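You operate a simulated robot arm through the tools that you are given. There is no shell and no other tool.

You run a simulated robot arm. Do the job below in one go: nothing can be reset, and whatever is moved stays where it is left.

Task
Stop the outfeed, cap the empty hole, bring the belt tension into the green band and restart the outfeed.
Fine: STOP on the box first; the cap lies on the button box ledge and is pushed home in the row along the rail; wheel lock to FREE, wind the wheel till the pointer stands clear inside the green, lock back to HELD, then START; leave everything else as it is.

The check looks at the end state, three seconds after you hand in, the way a careful person would. Anything else that was tipped, shoved, dropped, spilled or broken makes it a failure. A push-on lid holds only when it is set on centred and level and pressed home; a screw cap is set on level and turned clockwise until tight.

Robot
A 7-joint arm with a three-finger gripper, fixed in place. Base frame: the origin is on the floor under the middle of its stand, x ahead of it, y to its left, z up. Lengths are in m, angles in rad, forces in N, time in s.
It reaches about 1.342 m from its shoulder. Its first joint turns from -2.897 to 2.897 rad. Payload 2.69 kg.
Tool frame: the origin (TCP) lies between the finger pads and is the grasp point; the fingertips stand 0.03 m ahead of it; z points along the fingers, y is the line along which they close. The gripper opens to 0.128 m; its body begins 0.117 m behind the TCP.
Orientation is that of the tool frame in the base frame, as [roll, pitch, yaw] about the fixed x, y, z axes, in that order (R = Rz(yaw) Ry(pitch) Rx(roll)). With the fingers straight down and closing along the base's y, the tool's x points along the base's -x, its y along +y and its z along -z.

Tools
- The arm moves only by the tool step_arm. Its argument "increments" is a list of rows, each a list of 2 entries, a list of its own where there are three numbers: the shift along the tool's x, y, z in m, then the turn, a rotation vector about the tool's x, y, z in degrees. In form: [[[tx, ty, tz], [rx, ry, rz]], ...]. A call has 1 to 20 rows; each row is the pose to reach, as a shift and turn from the pose commanded when the call began, along the tool's axes at that moment. "jaw" is the gripper command, from -1 (fully open) to 1 (shut), values between in proportion, set as the call begins (left out, the last holds). Each row takes 0.2 s and may step no farther than 0.05 m and 0.15 rad from the row before; otherwise, or with a gripper value out of range, the whole call is refused. A pose out of reach is approached as far as the arm can. The call stops where the force on the tool passes 70 N (or 10 N more than at its start, if that is more) or the arm is blocked; 0.2 s more then pass. Each finger travels about 0.127 m/s and halts on what it meets, pressing with about 23 N; the grip force reading is that of the motor and also rises with nothing between the fingers. The clock runs only during rows and for 0.2 s after the last one: add rows that repeat a pose to give the fingers time. The reply holds the time, the measured pose of the TCP, the force on the tool along the base axes, the opening and the grip force, in the units named above and with some noise, with the torque about the TCP (base axes, N m) and any sound that the robot's microphone picked up.
- Cameras (640 x 400 px; columns grow to the right, rows downward): "scene" is fixed at [0.2215, -0.4991, 1.6369]; the picture's right is [0.86, -0.50, 0.00], its down [-0.28, -0.48, -0.83] and it looks along [0.42, 0.72, -0.55] (base axes); focal length 319 px, centre (320, 200). "wrist" rides on the gripper at [0.058, 0.054, -0.131] in the tool frame; the picture's right is [-0.68, 0.74, 0.00], its down [-0.62, -0.57, -0.55] and it looks along [-0.40, -0.37, 0.84] (tool axes); focal length 234 px, centre (320, 200). There is no depth. A picture from a camera that has moved, and an enlarged one, comes with that camera's place and axes in the base frame and with its lens.
- get_image(camera): a new picture of that camera. It takes no simulated time.
- raise_lower(by): moves the trunk up (or, below 0, down) by that many m; the arm rides with it, the base frame stays. It gives what a move gives, with no picture.
- zoom(camera, box): a new picture of the part [left, top, right, bottom] of that camera's present view, enlarged. It takes no simulated time.
- hand_in(): hands the job in; it is judged then, once.

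Places have to be worked out from the pictures, the camera data and where the tool is seen. Open the gripper and draw the arm clear of the work before you hand the job in, unless the task says otherwise.

The tools are called after "Request:" as name(argument=value, ...) on one line, values as JSON. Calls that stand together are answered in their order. step_arm: Moves the arm, as the interface text tells. Its arguments: {"type":"object","properties":{"increments":{"type":"array"},"jaw":{"type":"number"}},"required":["increments"]} The other tools are called the same way: raise_lower (by) moves the trunk up or down; get_image (camera) takes a picture; zoom (camera, box) takes an enlarged picture of a part of a camera's view; hand_in () hands the job in.

At the start:

```text
time_s: 0.0
ee_pos: [0.6458, 0.2491, 1.1928]
orientation: [-3.141, 0.0, 3.141]
wrist_force: [-0.3, 0.7, 1.0]
ft_torque: [0.02, 0.0, 0.01]
opening: 0.1278
gripper_force: 0.1
trunk travel left (down, up): [-0.15, 0.2]
```

scene: 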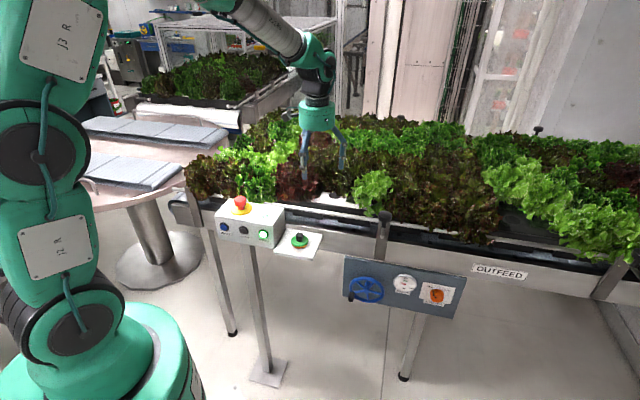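
wrist: 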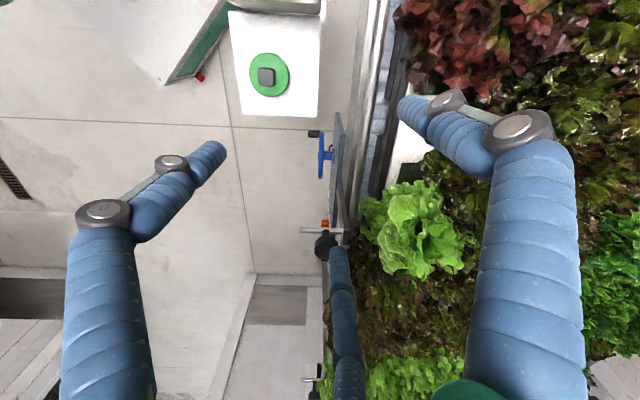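

I'll start by looking closely at the work area from the scene camera: the button box, the ledge with the cap, the wheel panel, and the rail.

Request:
zoom(camera="scene", box=[200, 180, 340, 268])

Request:
zoom(camera="scene", box=[330, 240, 490, 340])

Request:
zoom(camera="scene", box=[160, 160, 400, 310])

Request:
zoom(camera="scene", box=[380, 100, 640, 300])

```text
4.55 times, centred on (270, 224) of scene
camera zoom: at [0.2215, -0.4991, 1.6369], right [0.86, -0.5, 0.0], down [-0.28, -0.48, -0.83], along [0.42, 0.72, -0.55], focal length 1451 px, centre (547, 91)
```

zoom: 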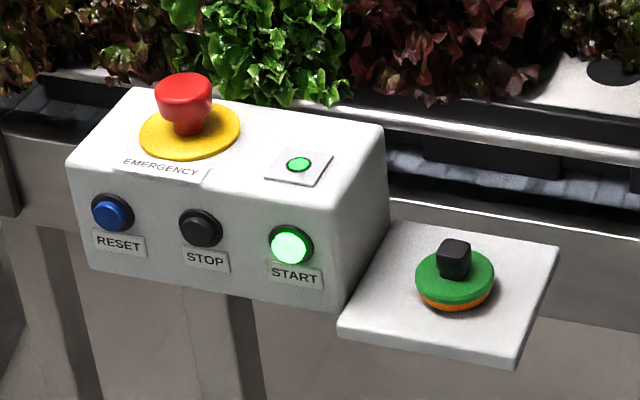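

```text
4.00 times, centred on (410, 290) of scene
camera zoom: at [0.2215, -0.4991, 1.6369], right [0.86, -0.5, 0.0], down [-0.28, -0.48, -0.83], along [0.42, 0.72, -0.55], focal length 1277 px, centre (-40, -160)
```

zoom: 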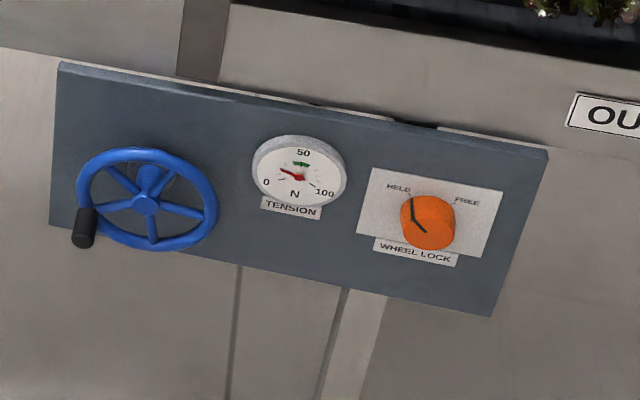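

```text
2.67 times, centred on (280, 235) of scene
camera zoom: at [0.2215, -0.4991, 1.6369], right [0.86, -0.5, 0.0], down [-0.28, -0.48, -0.83], along [0.42, 0.72, -0.55], focal length 851 px, centre (427, 107)
```

zoom: 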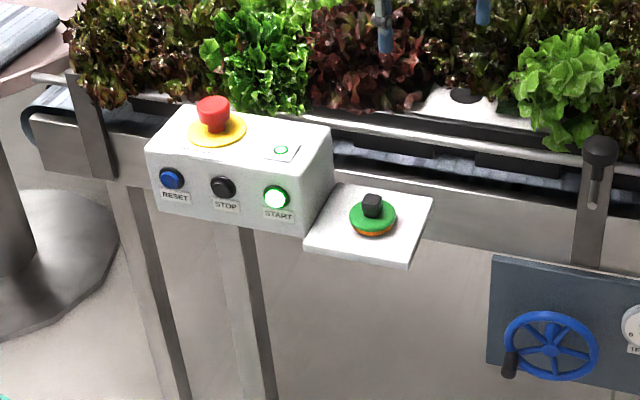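

```text
2.00 times, centred on (510, 200) of scene
camera zoom: at [0.2215, -0.4991, 1.6369], right [0.86, -0.5, 0.0], down [-0.28, -0.48, -0.83], along [0.42, 0.72, -0.55], focal length 639 px, centre (-60, 200)
```

zoom: 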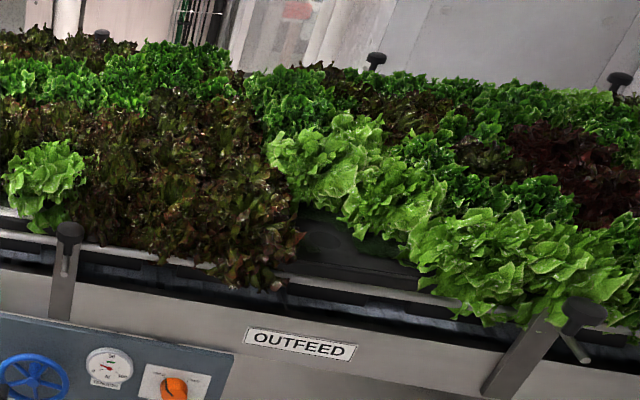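

The empty hole seems to be a dark spot in a white raft near the rail. I'm zooming in on it with both cameras.

Request:
zoom(camera="scene", box=[290, 160, 400, 230])

Request:
zoom(camera="wrist", box=[340, 60, 500, 260])

Request:
zoom(camera="wrist", box=[150, 0, 350, 125])

Request:
zoom(camera="wrist", box=[270, 110, 390, 270])

```text
5.71 times, centred on (345, 195) of scene
camera zoom: at [0.2215, -0.4991, 1.6369], right [0.86, -0.5, 0.0], down [-0.28, -0.48, -0.83], along [0.42, 0.72, -0.55], focal length 1824 px, centre (177, 229)
```

zoom: 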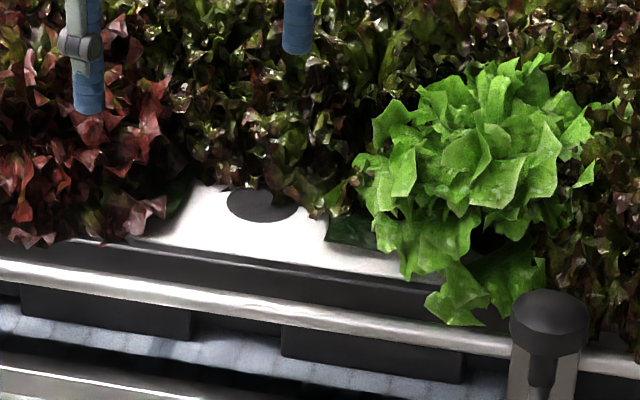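

```text
2.00 times, centred on (420, 160) of wrist
camera zoom: at [0.5875, 0.3034, 1.3235], right [0.68, 0.74, 0.0], down [0.62, -0.57, 0.55], along [0.4, -0.37, -0.84], focal length 468 px, centre (120, 280)
```

zoom: 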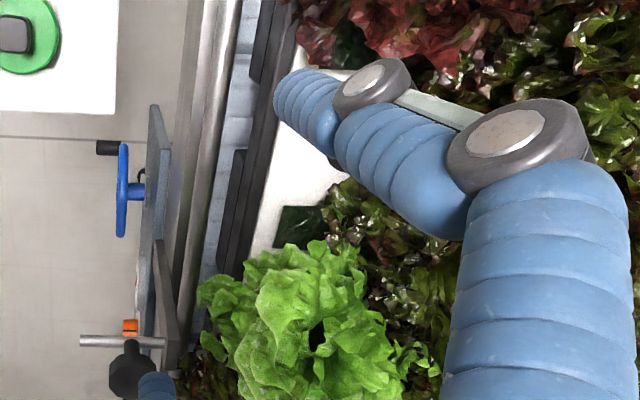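

```text
3.20 times, centred on (250, 62) of wrist
camera zoom: at [0.5875, 0.3034, 1.3235], right [0.68, 0.74, 0.0], down [0.62, -0.57, 0.55], along [0.4, -0.37, -0.84], focal length 749 px, centre (544, 640)
```

zoom: 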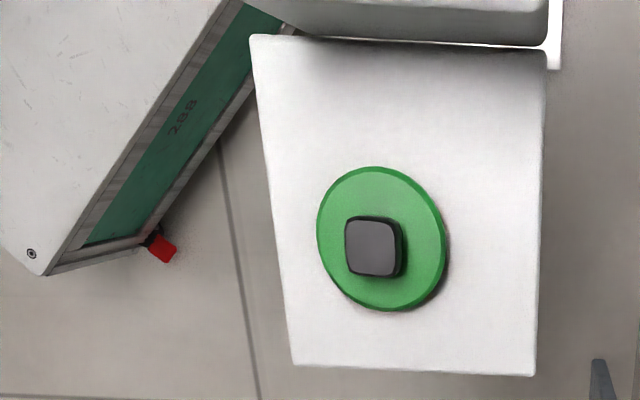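

```text
2.50 times, centred on (330, 190) of wrist
camera zoom: at [0.5875, 0.3034, 1.3235], right [0.68, 0.74, 0.0], down [0.62, -0.57, 0.55], along [0.4, -0.37, -0.84], focal length 585 px, centre (295, 225)
```

zoom: 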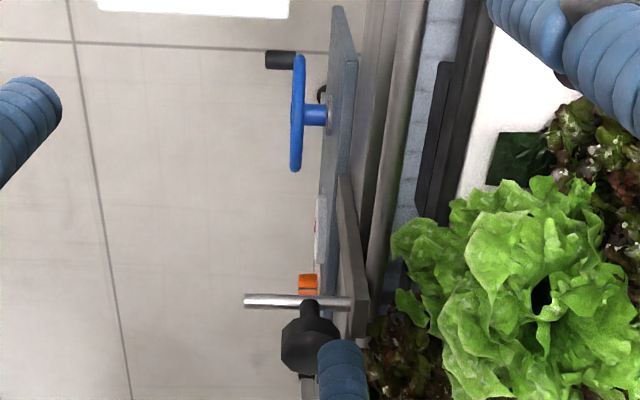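

By triangulation the cap is near (0.56, 0.23, 0.96) and the wheel hub near (0.79, 0.12, 0.67), and the conveyor runs diagonally along about (0.74, -0.68). The gripper is in free air, so I'll close it to learn how the three fingers meet.

Request:
step_arm(increments=[[[0, 0, 0], [0, 0, 0]], [[0, 0, 0], [0, 0, 0]], [[0, 0, 0], [0, 0, 0]], [[0, 0, 0], [0, 0, 0]]], jaw=1)

Request:
get_image(camera="wrist")

Request:
zoom(camera="scene", box=[260, 80, 400, 200])

```text
time_s: 1.0
ee_pos: [0.6464, 0.2495, 1.1936]
orientation: [-3.141, 0.0, -3.141]
wrist_force: [0.2, 0.6, 1.0]
ft_torque: [-0.01, -0.01, -0.01]
opening: 0.0022
gripper_force: 22.7
trunk travel left (down, up): [-0.15, 0.2]
```

```text
taken
camera wrist: at [0.5875, 0.3034, 1.3235], right [0.68, 0.74, 0.0], down [0.62, -0.57, 0.55], along [0.4, -0.37, -0.84], focal length 234 px, centre (320, 200)
```

wrist: 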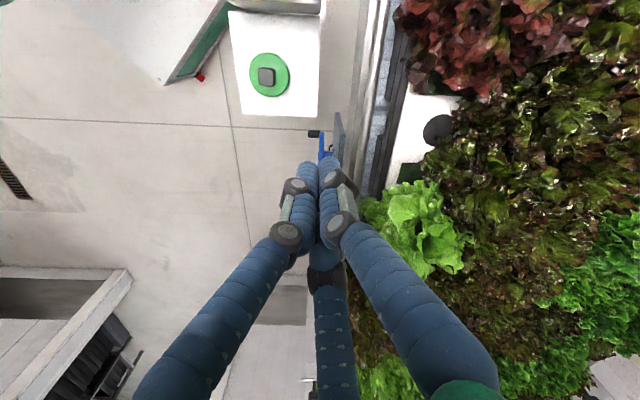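

```text
3.33 times, centred on (330, 140) of scene
camera zoom: at [0.2215, -0.4991, 1.6369], right [0.86, -0.5, 0.0], down [-0.28, -0.48, -0.83], along [0.42, 0.72, -0.55], focal length 1064 px, centre (287, 400)
```

zoom: 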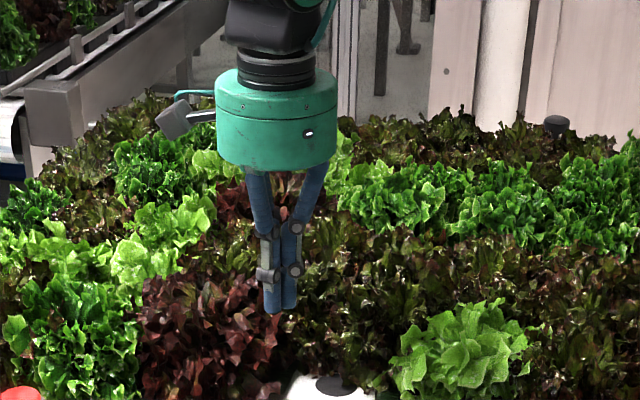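

The fingers close as a three-jaw centric gripper. The ledge corners put the conveyor at -45°, with along direction D = (0.707, -0.707) and front-face normal n = (0.707, 0.707). STOP comes out near (0.41, 0.30, 1.007). I'll draw back and tilt the closed fingers 45° toward the box front.

Request:
step_arm(increments=[[[0.0419, -0.0013, 0], [-4.546, -4.546, 0]], [[0.0838, -0.0026, 0], [-9.092, -9.092, 0]], [[0.1257, -0.0039, 0], [-13.638, -13.638, 0]], [[0.1676, -0.0052, 0], [-18.184, -18.184, 0]], [[0.2095, -0.0065, 0], [-22.73, -22.73, 0]], [[0.2514, -0.0078, 0], [-27.276, -27.276, 0]], [[0.293, -0.009, 0], [-31.82, -31.82, 0]], [[0.293, -0.009, 0], [-31.82, -31.82, 0]]], jaw=1)

Request:
get_image(camera="wrist")

Request:
get_image(camera="scene")

```text
time_s: 2.8
ee_pos: [0.3552, 0.2434, 1.1948]
orientation: [2.523, 0.524, 2.973]
wrist_force: [0.3, -0.1, -0.2]
ft_torque: [-0.01, 0.01, 0.0]
opening: 0.0023
gripper_force: 23.3
trunk travel left (down, up): [-0.15, 0.2]
```

```text
taken
camera wrist: at [0.2318, 0.2311, 1.285], right [0.47, 0.53, 0.71], down [0.33, -0.85, 0.41], along [0.82, 0.04, -0.57], focal length 234 px, centre (320, 200)
```

wrist: 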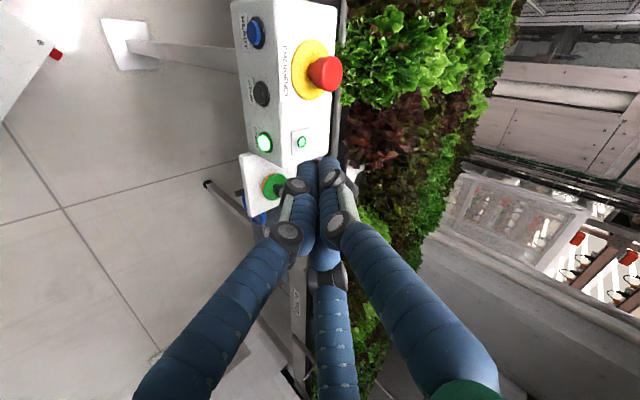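

```text
taken
```

scene: 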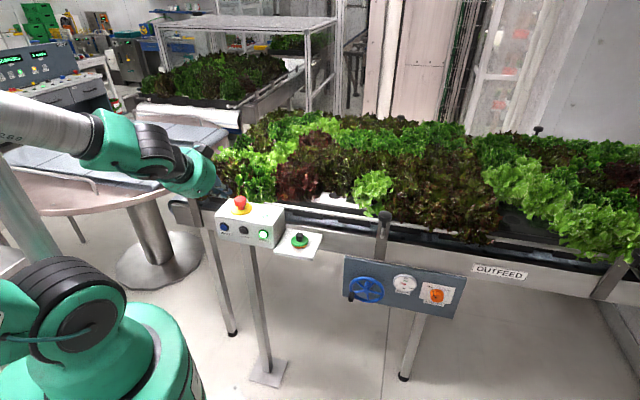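

Triangulating again with this view puts the buttons at about w = 0.528 along n and z ≈ 0.975, with STOP near (0.4165, 0.330, 0.975). I'll lower the closed fingers to about 5 cm in front of STOP.

Request:
step_arm(increments=[[[0.0191, -0.014, 0.0329], [0, 0, 0]], [[0.0382, -0.028, 0.0658], [0, 0, 0]], [[0.0572, -0.042, 0.0987], [0, 0, 0]], [[0.0763, -0.056, 0.1316], [0, 0, 0]], [[0.0954, -0.07, 0.1645], [0, 0, 0]], [[0.0954, -0.07, 0.1645], [0, 0, 0]]], jaw=1)

Request:
get_image(camera="wrist")

Request:
get_image(camera="scene")

```text
time_s: 4.2
ee_pos: [0.3629, 0.2773, 0.9954]
orientation: [2.526, 0.524, 2.973]
wrist_force: [-1.0, -0.4, 0.0]
ft_torque: [-0.01, -0.01, -0.03]
opening: 0.0025
gripper_force: 23.2
trunk travel left (down, up): [-0.15, 0.2]
```

```text
taken
camera wrist: at [0.24, 0.2655, 1.0854], right [0.47, 0.53, 0.71], down [0.33, -0.85, 0.41], along [0.82, 0.04, -0.57], focal length 234 px, centre (320, 200)
```

wrist: 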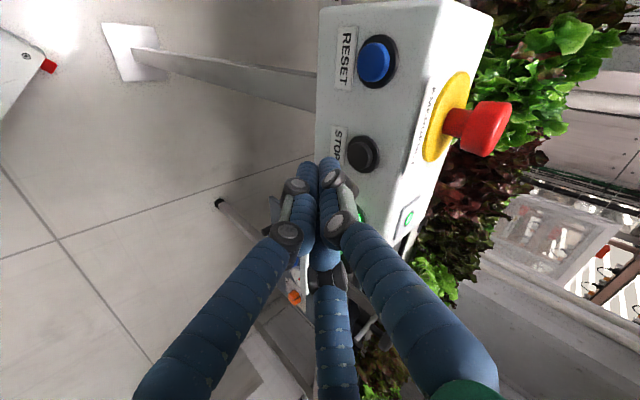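

```text
taken
```

scene: 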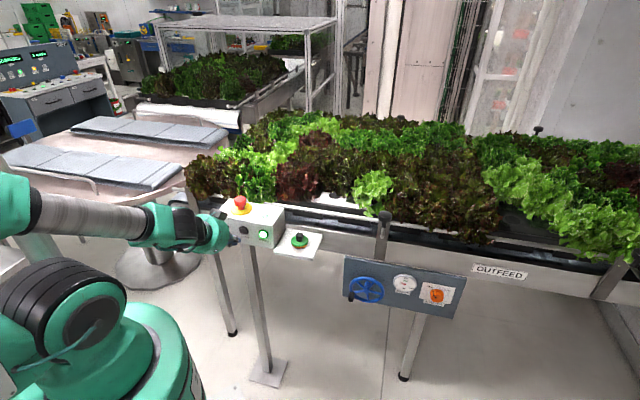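

STOP now triangulates to about w = 0.52, u = 0.058, z = 0.981. My fingertip is at w = 0.474, z = 0.974, so it's well aligned. I'll advance along +n to just short of contact.

Request:
step_arm(increments=[[[-0.0068, 0.0082, 0.0106], [0, 0, 0]], [[-0.0136, 0.0164, 0.0212], [0, 0, 0]], [[-0.0136, 0.0164, 0.0212], [0, 0, 0]]], jaw=1)

Request:
zoom(camera="wrist", box=[260, 60, 460, 230])

Request:
zoom(camera="scene", box=[190, 180, 330, 268])

```text
time_s: 5.0
ee_pos: [0.3837, 0.2998, 0.995]
orientation: [2.527, 0.524, 2.971]
wrist_force: [-0.3, -0.3, 0.3]
ft_torque: [0.03, 0.0, -0.01]
opening: 0.0023
gripper_force: 23.3
trunk travel left (down, up): [-0.15, 0.2]
```

```text
2.35 times, centred on (360, 145) of wrist
camera zoom: at [0.2603, 0.2884, 1.0843], right [0.47, 0.53, 0.71], down [0.33, -0.85, 0.41], along [0.82, 0.04, -0.57], focal length 551 px, centre (226, 329)
```

zoom: 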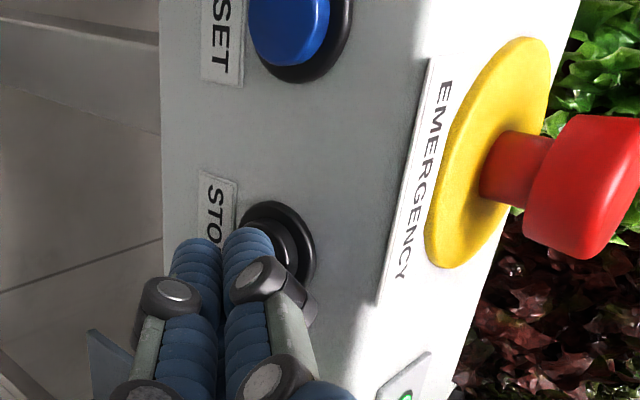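

```text
4.55 times, centred on (260, 224) of scene
camera zoom: at [0.2215, -0.4991, 1.6369], right [0.86, -0.5, 0.0], down [-0.28, -0.48, -0.83], along [0.42, 0.72, -0.55], focal length 1451 px, centre (593, 91)
```

zoom: 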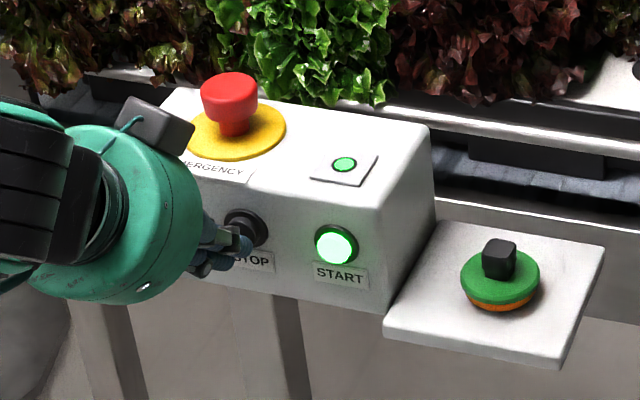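

The tip is aligned with STOP, with its leading edge about 7 mm away. I'm pressing forward along n in small steps and watching the force.

Request:
step_arm(increments=[[[-0.0011, 0.0039, 0.0035], [0, 0, 0]], [[-0.0036, 0.0064, 0.0071], [0, 0, 0]], [[-0.0051, 0.0079, 0.0092], [0, 0, 0]]], jaw=1)

Request:
zoom(camera="scene", box=[190, 180, 330, 268])

Request:
zoom(camera="wrist", box=[260, 60, 460, 230])

```text
time_s: 5.8
ee_pos: [0.3897, 0.3094, 0.9955]
orientation: [2.525, 0.523, 2.971]
wrist_force: [-8.5, -9.8, 2.5]
ft_torque: [-0.04, 0.03, 0.09]
opening: 0.0023
gripper_force: 22.7
trunk travel left (down, up): [-0.15, 0.2]
heard: click
```

```text
4.55 times, centred on (260, 224) of scene
camera zoom: at [0.2215, -0.4991, 1.6369], right [0.86, -0.5, 0.0], down [-0.28, -0.48, -0.83], along [0.42, 0.72, -0.55], focal length 1451 px, centre (593, 91)
```

zoom: 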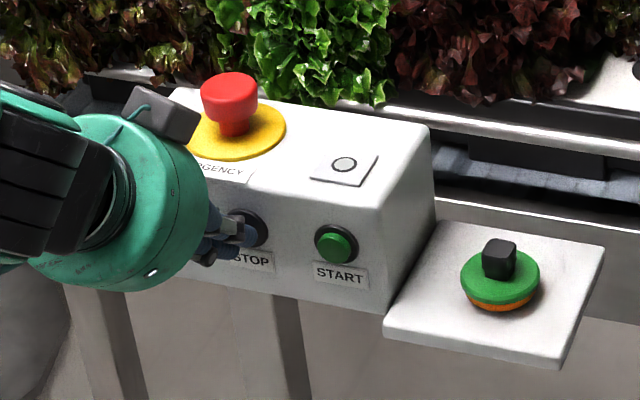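

```text
2.35 times, centred on (360, 145) of wrist
camera zoom: at [0.267, 0.298, 1.0842], right [0.47, 0.53, 0.71], down [0.33, -0.85, 0.41], along [0.82, 0.04, -0.57], focal length 551 px, centre (226, 329)
```

zoom: 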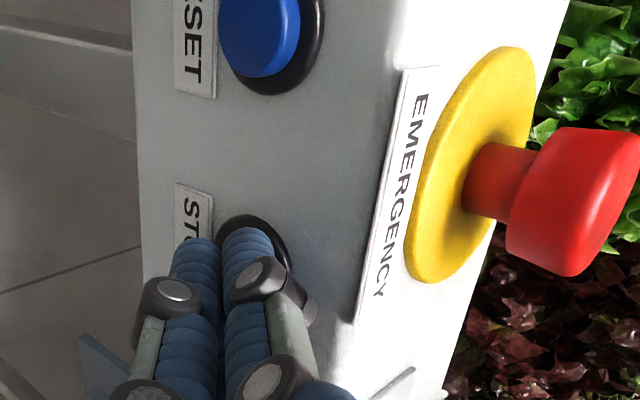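

Click heard and the START lamp and indicator went dark, so the outfeed is stopped. I'll back straight off the button, then rise and return the gripper to vertical.

Request:
step_arm(increments=[[[0.02, -0.02, -0.0283], [0, 0, 0]], [[0.04, -0.04, -0.0566], [0, 0, 0]], [[0.0235, -0.0235, -0.0799], [5.303, 5.303, 0]], [[0.007, -0.007, -0.1033], [10.607, 10.607, 0]], [[-0.01, 0.01, -0.1273], [15.91, 15.91, 0]], [[-0.0265, 0.0265, -0.1506], [21.213, 21.213, 0]], [[-0.043, 0.043, -0.174], [26.517, 26.517, 0]], [[-0.06, 0.06, -0.198], [31.82, 31.82, 0]], [[-0.06, 0.06, -0.198], [31.82, 31.82, 0]]], jaw=1)

Request:
get_image(camera="scene")

Request:
get_image(camera="wrist")

```text
time_s: 7.8
ee_pos: [0.3341, 0.2558, 1.195]
orientation: [-3.14, -0.003, 3.141]
wrist_force: [0.2, -0.5, -0.3]
ft_torque: [0.04, -0.01, 0.0]
opening: 0.0022
gripper_force: 22.8
out of reach, approached as far as the arm can: row 5
trunk travel left (down, up): [-0.15, 0.2]
```

```text
taken
```

scene: 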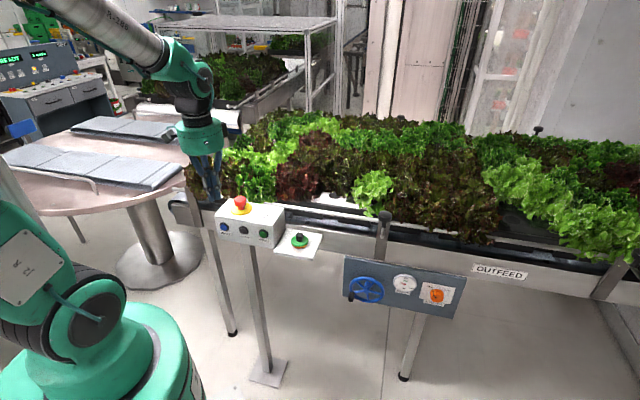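

```text
taken
camera wrist: at [0.2755, 0.3087, 1.3253], right [0.68, 0.74, 0.0], down [0.62, -0.56, 0.55], along [0.4, -0.37, -0.84], focal length 234 px, centre (320, 200)
```

wrist: 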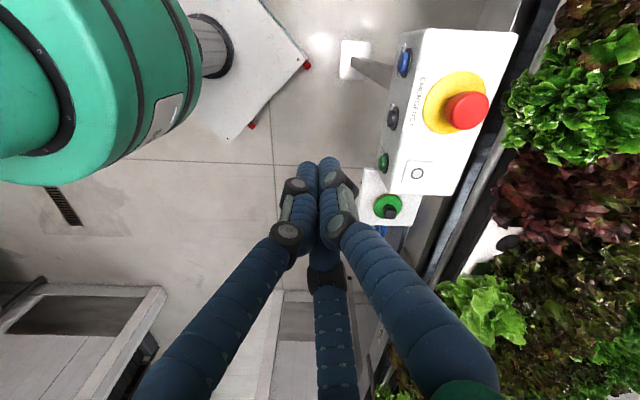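

Triangulating from the two wrist views puts the cap disc at (0.562, 0.229, 0.943) and the hole at roughly (0.782, 0.365, 0.97). I'll move over the cap, turn the gripper 45° so a finger faces a flat of the knob with the camera on my side, and part-open the jaws.

Request:
step_arm(increments=[[[-0.0379, -0.0045, 0], [0, 0, -7.5]], [[-0.0758, -0.009, 0], [0, 0, -15]], [[-0.1138, -0.0136, 0], [0, 0, -22.5]], [[-0.1517, -0.0181, 0], [0, 0, -30]], [[-0.1897, -0.0227, 0], [0, 0, -37.5]], [[-0.2276, -0.0272, 0], [0, 0, -45]], [[-0.2276, -0.0272, 0], [0, 0, -45]]], jaw=-0.08)

Request:
get_image(camera="wrist")

Request:
get_image(camera="scene")

```text
time_s: 9.4
ee_pos: [0.5629, 0.2309, 1.1932]
orientation: [3.14, 0.0, -2.355]
wrist_force: [0.8, -0.6, -0.9]
ft_torque: [-0.01, 0.05, 0.03]
opening: 0.0691
gripper_force: 0.1
trunk travel left (down, up): [-0.15, 0.2]
```

```text
taken
camera wrist: at [0.4837, 0.2259, 1.3231], right [-0.04, 1.0, 0.0], down [0.84, 0.04, 0.55], along [0.55, 0.02, -0.84], focal length 234 px, centre (320, 200)
```

wrist: 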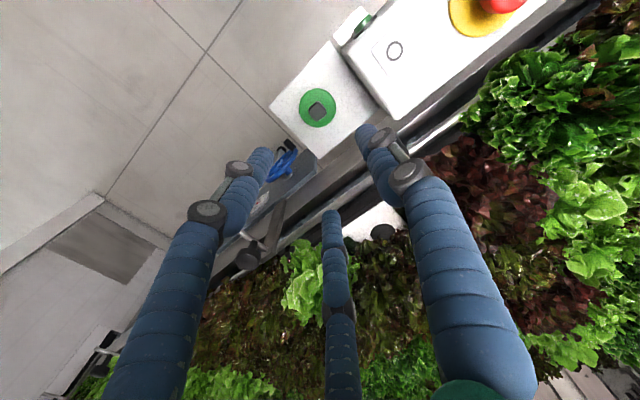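

```text
taken
```

scene: 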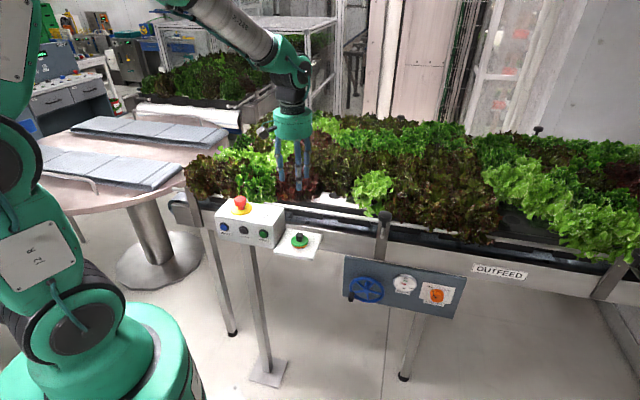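

The cap is almost exactly under the TCP in this view. I'll zoom in on it to measure the residual offset and the knob's orientation.

Request:
zoom(camera="wrist", box=[260, 60, 380, 135])

Request:
zoom(camera="wrist", box=[320, 190, 440, 265])

Request:
zoom(camera="wrist", box=[220, 130, 340, 205])

```text
5.33 times, centred on (320, 98) of wrist
camera zoom: at [0.4837, 0.2259, 1.3231], right [-0.04, 1.0, 0.0], down [0.84, 0.04, 0.55], along [0.55, 0.02, -0.84], focal length 1249 px, centre (320, 747)
```

zoom: 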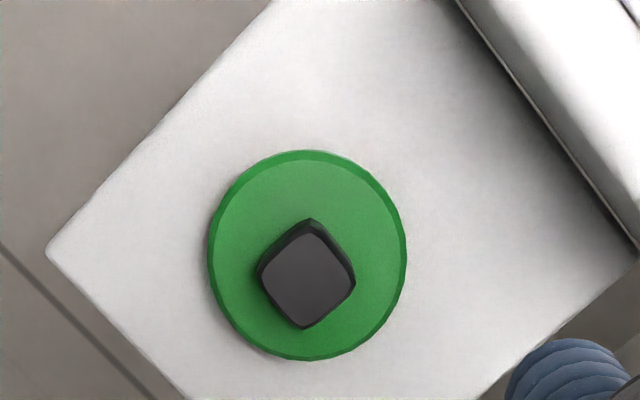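

```text
5.33 times, centred on (380, 228) of wrist
camera zoom: at [0.4837, 0.2259, 1.3231], right [-0.04, 1.0, 0.0], down [0.84, 0.04, 0.55], along [0.55, 0.02, -0.84], focal length 1249 px, centre (0, 53)
```

zoom: 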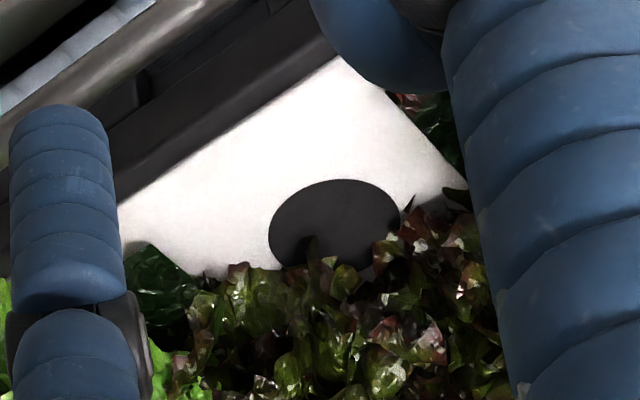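

```text
5.33 times, centred on (280, 168) of wrist
camera zoom: at [0.4837, 0.2259, 1.3231], right [-0.04, 1.0, 0.0], down [0.84, 0.04, 0.55], along [0.55, 0.02, -0.84], focal length 1249 px, centre (533, 373)
```

zoom: 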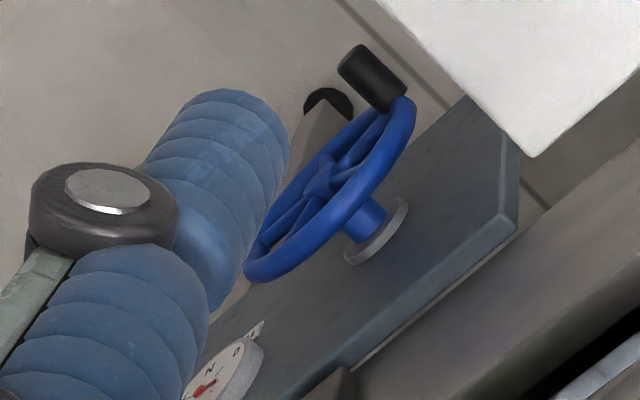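

The knob's flats line up with the conveyor axes and the cap is within 3 mm of the TCP line. I'll descend most of the way with a small correction and look again.

Request:
step_arm(increments=[[[0.0028, -0.0014, 0.045], [0, 0, 0]], [[0.0028, -0.0014, 0.09], [0, 0, 0]], [[0.0028, -0.0014, 0.135], [0, 0, 0]], [[0.0028, -0.0014, 0.17], [0, 0, 0]], [[0.0028, -0.0014, 0.19], [0, 0, 0]], [[0.0028, -0.0014, 0.19], [0, 0, 0]]])

Request:
get_image(camera="wrist")

Request:
zoom(camera="scene", box=[250, 180, 350, 260])

```text
time_s: 10.8
ee_pos: [0.5634, 0.2248, 1.0038]
orientation: [-3.141, 0.001, -2.356]
wrist_force: [0.2, -0.2, 1.1]
ft_torque: [0.01, 0.0, 0.01]
opening: 0.069
gripper_force: 0.0
trunk travel left (down, up): [-0.15, 0.2]
```

```text
taken
camera wrist: at [0.4837, 0.2202, 1.1346], right [-0.04, 1.0, 0.0], down [0.84, 0.04, 0.55], along [0.55, 0.02, -0.84], focal length 234 px, centre (320, 200)
```

wrist: 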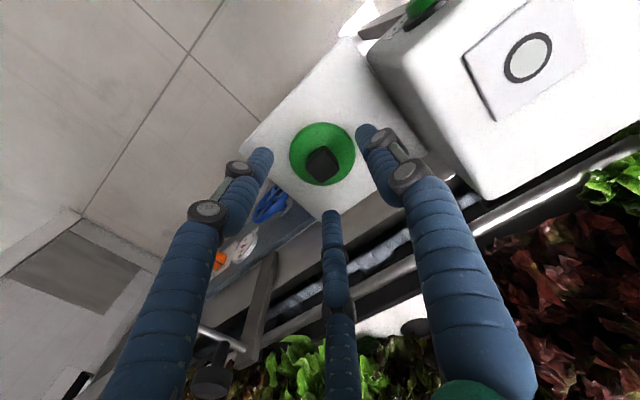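

```text
5.00 times, centred on (300, 220) of scene
camera zoom: at [0.2215, -0.4991, 1.6369], right [0.86, -0.5, 0.0], down [-0.28, -0.48, -0.83], along [0.42, 0.72, -0.55], focal length 1596 px, centre (420, 100)
```

zoom: 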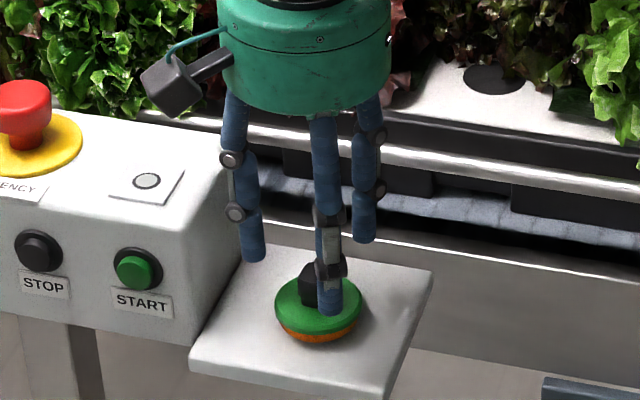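

The offset is about 3 mm along -D. I'll correct that and descend until the fingertips flank the knob just above the disc.

Request:
step_arm(increments=[[[0, 0.0032, 0.008], [0, 0, 0]], [[0, 0.0032, 0.016], [0, 0, 0]], [[0, 0.0032, 0.022], [0, 0, 0]], [[0, 0.0032, 0.022], [0, 0, 0]]])

Request:
zoom(camera="wrist", box=[230, 90, 430, 215])

Request:
zoom(camera="scene", box=[260, 200, 350, 260])

```text
time_s: 11.8
ee_pos: [0.558, 0.2249, 0.9834]
orientation: [-3.142, 0.0, -2.357]
wrist_force: [0.0, -0.1, 0.6]
ft_torque: [0.01, 0.01, 0.0]
opening: 0.069
gripper_force: 0.0
trunk travel left (down, up): [-0.15, 0.2]
```

```text
3.20 times, centred on (330, 152) of wrist
camera zoom: at [0.4796, 0.2218, 1.1133], right [-0.04, 1.0, 0.0], down [0.84, 0.04, 0.55], along [0.55, 0.02, -0.84], focal length 749 px, centre (288, 352)
```

zoom: 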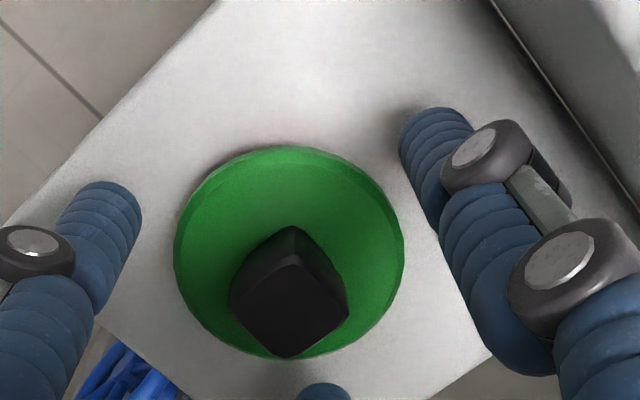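

```text
6.67 times, centred on (305, 230) of scene
camera zoom: at [0.2215, -0.4991, 1.6369], right [0.86, -0.5, 0.0], down [-0.28, -0.48, -0.83], along [0.42, 0.72, -0.55], focal length 2129 px, centre (420, 0)
```

zoom: 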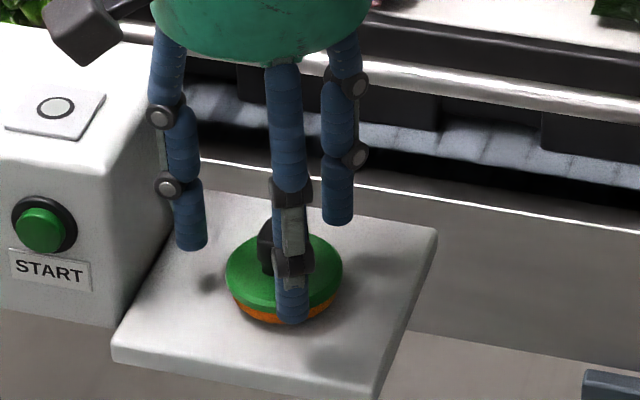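

The disc is now centred to within about 2 mm. I'll make a small correction, go down 5 mm more, then close the jaws on the knob.

Request:
step_arm(increments=[[[-0.0016, -0.0006, 0.0025], [0, 0, 0]], [[-0.0016, -0.0006, 0.005], [0, 0, 0]], [[-0.0016, -0.0006, 0.005], [0, 0, 0]]])

Request:
zoom(camera="wrist", box=[230, 90, 430, 215])

```text
time_s: 12.6
ee_pos: [0.5612, 0.2256, 0.9778]
orientation: [3.141, -0.001, -2.357]
wrist_force: [-0.2, 0.1, -0.3]
ft_torque: [0.0, 0.02, 0.0]
opening: 0.0692
gripper_force: 0.0
trunk travel left (down, up): [-0.15, 0.2]
```

```text
3.20 times, centred on (330, 152) of wrist
camera zoom: at [0.4815, 0.223, 1.1082], right [-0.04, 1.0, 0.0], down [0.84, 0.04, 0.55], along [0.55, 0.02, -0.84], focal length 749 px, centre (288, 352)
```

zoom: 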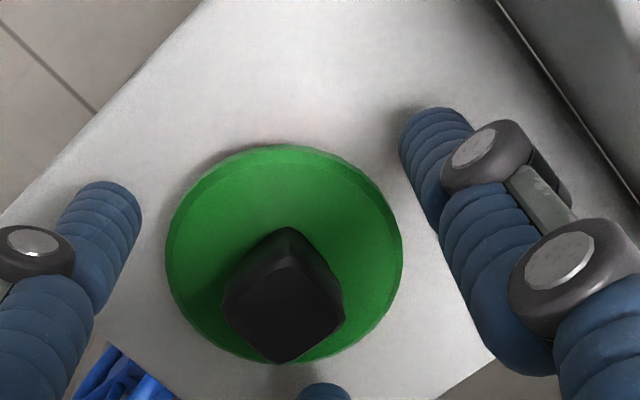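

The cap is centred under the TCP to better than 1 mm. Closing the jaws on the knob.

Request:
step_arm(increments=[[[0, 0, 0], [0, 0, 0]], [[0, 0, 0], [0, 0, 0]], [[0, 0, 0], [0, 0, 0]], [[0, 0, 0], [0, 0, 0]]], jaw=1)

Request:
zoom(camera="wrist", box=[230, 90, 430, 215])

Request:
zoom(camera="scene", box=[260, 200, 350, 260])

```text
time_s: 13.6
ee_pos: [0.5596, 0.2272, 0.9781]
orientation: [-3.141, -0.001, -2.354]
wrist_force: [0.5, 0.9, -0.2]
ft_torque: [-0.02, -0.03, -0.02]
opening: 0.0211
gripper_force: 23.2
trunk travel left (down, up): [-0.15, 0.2]
```

```text
3.20 times, centred on (330, 152) of wrist
camera zoom: at [0.4814, 0.223, 1.1083], right [-0.04, 1.0, 0.0], down [0.84, 0.04, 0.55], along [0.55, 0.02, -0.84], focal length 749 px, centre (288, 352)
```

zoom: 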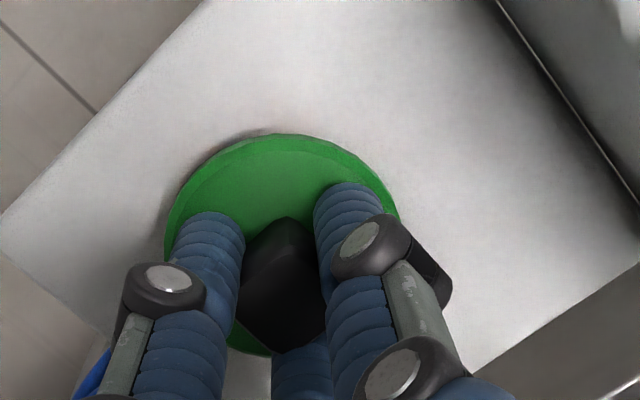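

```text
6.67 times, centred on (305, 230) of scene
camera zoom: at [0.2215, -0.4991, 1.6369], right [0.86, -0.5, 0.0], down [-0.28, -0.48, -0.83], along [0.42, 0.72, -0.55], focal length 2129 px, centre (420, 0)
```

zoom: 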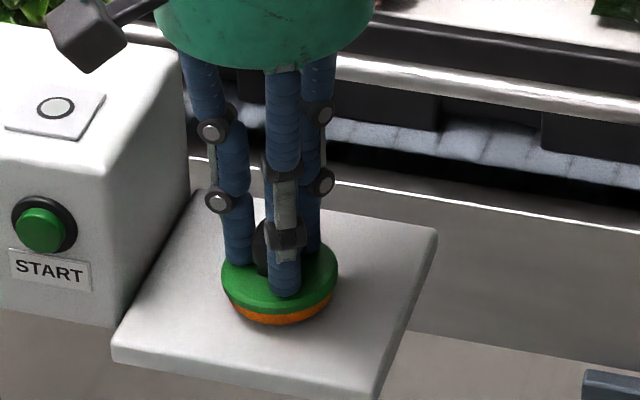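

The knob is gripped, with the opening at 21 mm. I'll lift straight up 5 cm and check that the cap hangs level.

Request:
step_arm(increments=[[[0, 0, -0.02], [0, 0, 0]], [[0, 0, -0.05], [0, 0, 0]], [[0, 0, -0.05], [0, 0, 0]]])

Request:
zoom(camera="wrist", box=[230, 90, 430, 215])

Request:
zoom(camera="scene", box=[260, 190, 350, 250])

```text
time_s: 14.4
ee_pos: [0.5595, 0.2293, 1.0287]
orientation: [-3.141, -0.001, -2.356]
wrist_force: [-1.0, -0.3, -0.3]
ft_torque: [-0.01, -0.08, 0.03]
opening: 0.0208
gripper_force: 22.8
trunk travel left (down, up): [-0.15, 0.2]
```

```text
3.20 times, centred on (330, 152) of wrist
camera zoom: at [0.481, 0.2258, 1.1591], right [-0.04, 1.0, 0.0], down [0.84, 0.04, 0.55], along [0.55, 0.02, -0.84], focal length 749 px, centre (288, 352)
```

zoom: 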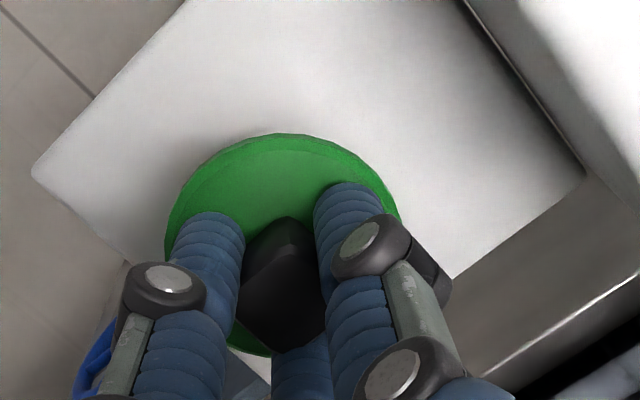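

```text
6.67 times, centred on (305, 220) of scene
camera zoom: at [0.2215, -0.4991, 1.6369], right [0.86, -0.5, 0.0], down [-0.28, -0.48, -0.83], along [0.42, 0.72, -0.55], focal length 2129 px, centre (420, 67)
```

zoom: 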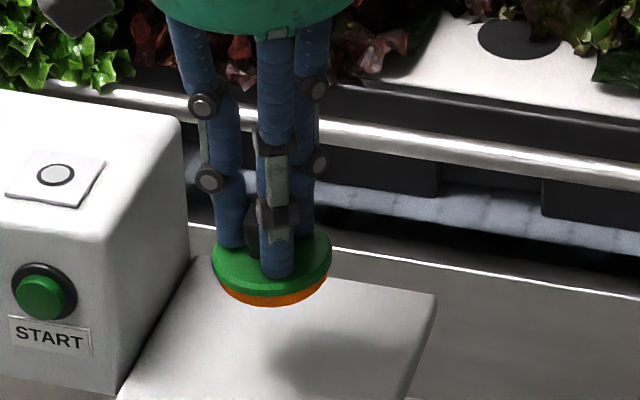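

The cap came up with the grip. I'm zooming in tightly to check the disc's tilt.

Request:
zoom(camera="scene", box=[280, 215, 320, 240])

Request:
zoom(camera="wrist", box=[275, 125, 365, 205])

```text
16.00 times, centred on (300, 228) of scene
camera zoom: at [0.2215, -0.4991, 1.6369], right [0.86, -0.5, 0.0], down [-0.28, -0.48, -0.83], along [0.42, 0.72, -0.55], focal length 5109 px, centre (640, -240)
```

zoom: 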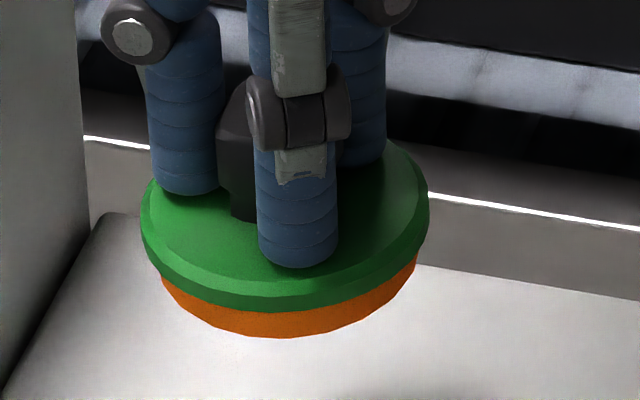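

```text
5.00 times, centred on (320, 165) of wrist
camera zoom: at [0.481, 0.2258, 1.1591], right [-0.04, 1.0, 0.0], down [0.84, 0.04, 0.55], along [0.55, 0.02, -0.84], focal length 1171 px, centre (320, 375)
```

zoom: 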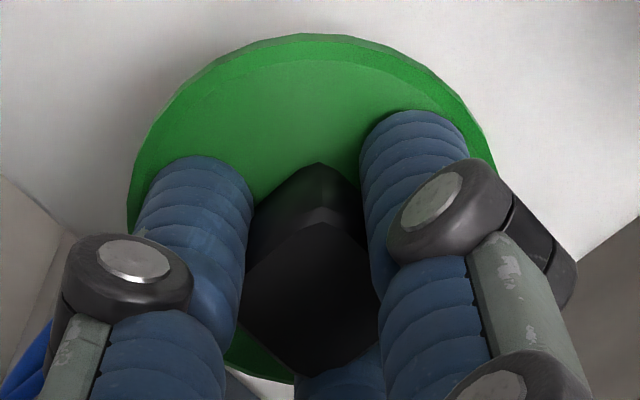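

The cap is gripped, within about 2–3° of level and sitting about 3 mm toward -X of the TCP. I'll raise it to a safe height and move partway toward the hole to get a better view.

Request:
step_arm(increments=[[[0, 0, -0.045], [0, 0, 0]], [[0, 0, -0.09], [0, 0, 0]], [[0, 0, -0.135], [0, 0, 0]], [[-0.03, -0.005, -0.165], [0, 0, 0]], [[-0.07, -0.01, -0.165], [0, 0, 0]], [[-0.11, -0.015, -0.165], [0, 0, 0]], [[-0.124, -0.018, -0.165], [0, 0, 0]], [[-0.124, -0.018, -0.165], [0, 0, 0]]])

Request:
get_image(camera="wrist")

Request:
zoom(camera="wrist", box=[300, 100, 440, 190])

Request:
zoom(camera="scene", box=[270, 110, 410, 220])

```text
time_s: 16.2
ee_pos: [0.6587, 0.3023, 1.192]
orientation: [3.141, 0.0, -2.357]
wrist_force: [-0.2, 0.4, -0.5]
ft_torque: [-0.01, -0.01, 0.0]
opening: 0.0209
gripper_force: 23.3
trunk travel left (down, up): [-0.15, 0.2]
```

```text
taken
camera wrist: at [0.5803, 0.2989, 1.3223], right [-0.04, 1.0, 0.0], down [0.84, 0.04, 0.55], along [0.55, 0.02, -0.84], focal length 234 px, centre (320, 200)
```

wrist: 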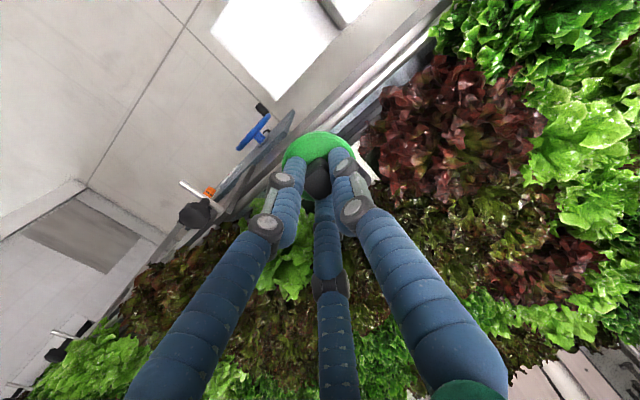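

```text
4.44 times, centred on (370, 145) of wrist
camera zoom: at [0.5803, 0.2989, 1.3223], right [-0.04, 1.0, 0.0], down [0.84, 0.04, 0.55], along [0.55, 0.02, -0.84], focal length 1041 px, centre (98, 444)
```

zoom: 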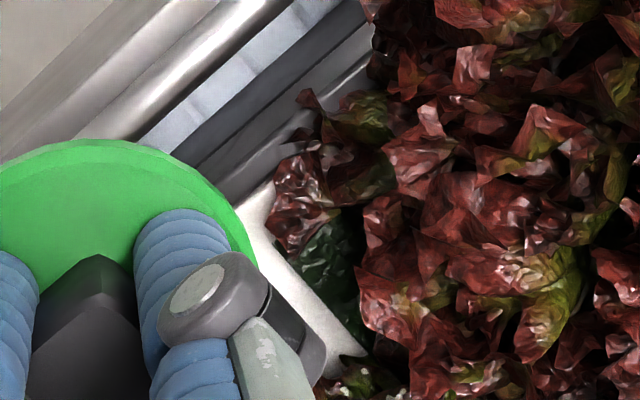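

```text
3.64 times, centred on (340, 165) of scene
camera zoom: at [0.2215, -0.4991, 1.6369], right [0.86, -0.5, 0.0], down [-0.28, -0.48, -0.83], along [0.42, 0.72, -0.55], focal length 1161 px, centre (247, 327)
```

zoom: 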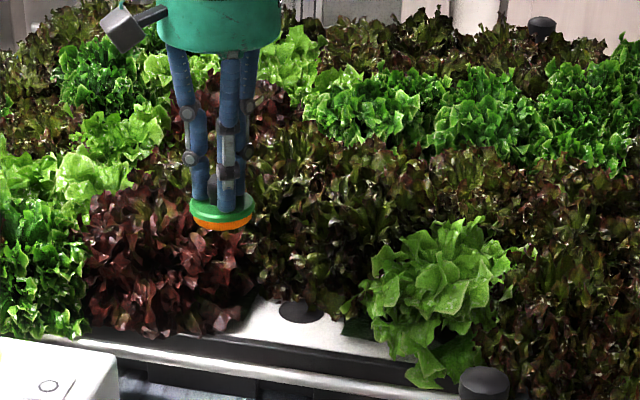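

The fingers hide the hole from here. I'll shift sideways along +D, staying high, so it shows to the right of the cap.

Request:
step_arm(increments=[[[-0.0175, -0.039, 0], [0, 0, 0]], [[-0.035, -0.078, 0], [0, 0, 0]], [[-0.035, -0.078, 0], [0, 0, 0]], [[-0.035, -0.078, 0], [0, 0, 0]]])

Request:
get_image(camera="wrist")

Request:
zoom(camera="wrist", box=[320, 105, 440, 180])

Request:
zoom(camera="scene", box=[270, 110, 410, 220])

```text
time_s: 17.2
ee_pos: [0.7427, 0.273, 1.1929]
orientation: [3.141, 0.002, -2.357]
wrist_force: [-0.3, 0.6, 0.7]
ft_torque: [0.01, -0.03, 0.02]
opening: 0.0211
gripper_force: 22.9
trunk travel left (down, up): [-0.15, 0.2]
```

```text
taken
camera wrist: at [0.6622, 0.2687, 1.3234], right [-0.04, 1.0, 0.0], down [0.83, 0.04, 0.55], along [0.55, 0.02, -0.84], focal length 234 px, centre (320, 200)
```

wrist: 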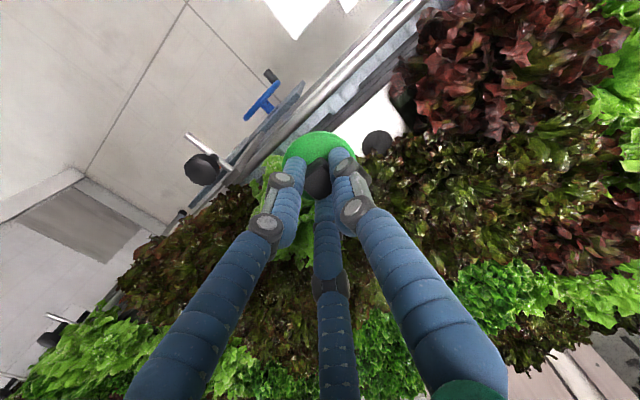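

```text
5.33 times, centred on (380, 142) of wrist
camera zoom: at [0.6622, 0.2687, 1.3234], right [-0.04, 1.0, 0.0], down [0.83, 0.04, 0.55], along [0.55, 0.02, -0.84], focal length 1249 px, centre (0, 507)
```

zoom: 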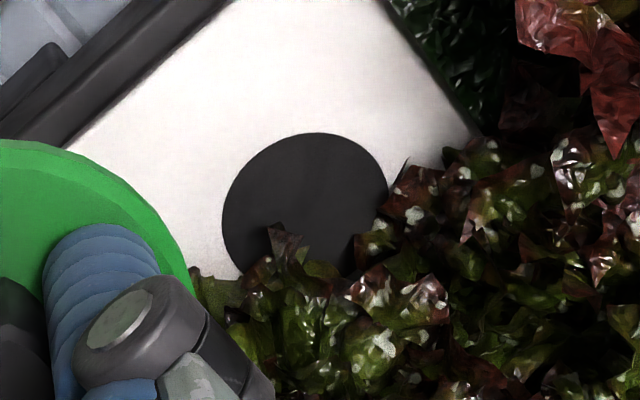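

```text
3.64 times, centred on (340, 165) of scene
camera zoom: at [0.2215, -0.4991, 1.6369], right [0.86, -0.5, 0.0], down [-0.28, -0.48, -0.83], along [0.42, 0.72, -0.55], focal length 1161 px, centre (247, 327)
```

zoom: 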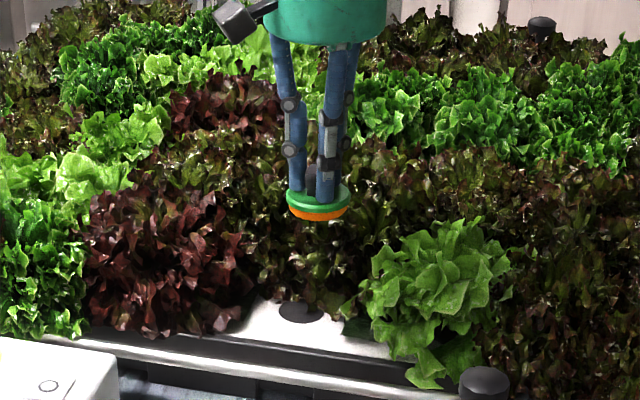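

I now have a clear view of the hole. Triangulating two wrist views gives a hole centre of (0.782, 0.361, 0.976) and a diameter of about 48 mm. Next I'm checking the cap's tilt and offset in the grip once more.

Request:
zoom(camera="wrist", box=[275, 125, 365, 205])

Request:
zoom(camera="scene", box=[338, 150, 378, 175])

```text
5.00 times, centred on (320, 165) of wrist
camera zoom: at [0.6622, 0.2687, 1.3234], right [-0.04, 1.0, 0.0], down [0.83, 0.04, 0.55], along [0.55, 0.02, -0.84], focal length 1171 px, centre (320, 375)
```

zoom: 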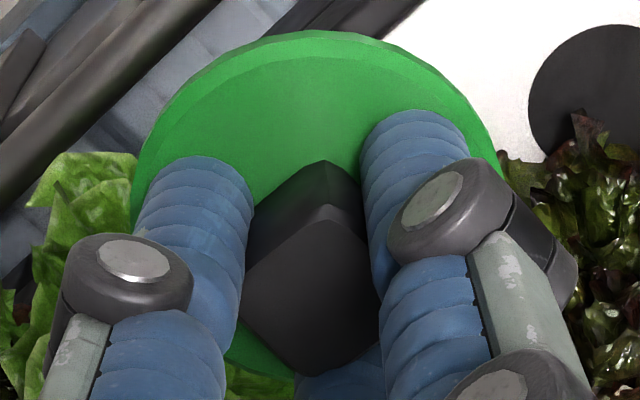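

```text
16.00 times, centred on (358, 162) of scene
camera zoom: at [0.2215, -0.4991, 1.6369], right [0.86, -0.5, 0.0], down [-0.28, -0.48, -0.83], along [0.42, 0.72, -0.55], focal length 5109 px, centre (-288, 800)
```

zoom: 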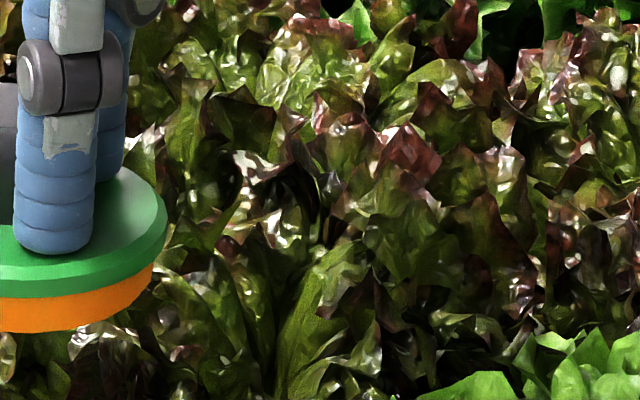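

Request:
zoom(camera="scene", box=[320, 146, 360, 171])

```text
16.00 times, centred on (340, 158) of scene
camera zoom: at [0.2215, -0.4991, 1.6369], right [0.86, -0.5, 0.0], down [-0.28, -0.48, -0.83], along [0.42, 0.72, -0.55], focal length 5109 px, centre (0, 864)
```

zoom: 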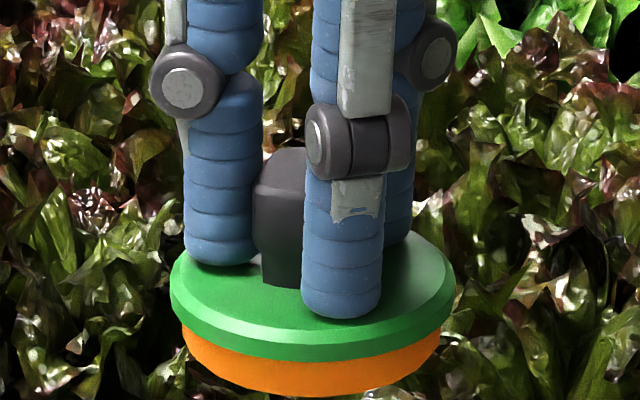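

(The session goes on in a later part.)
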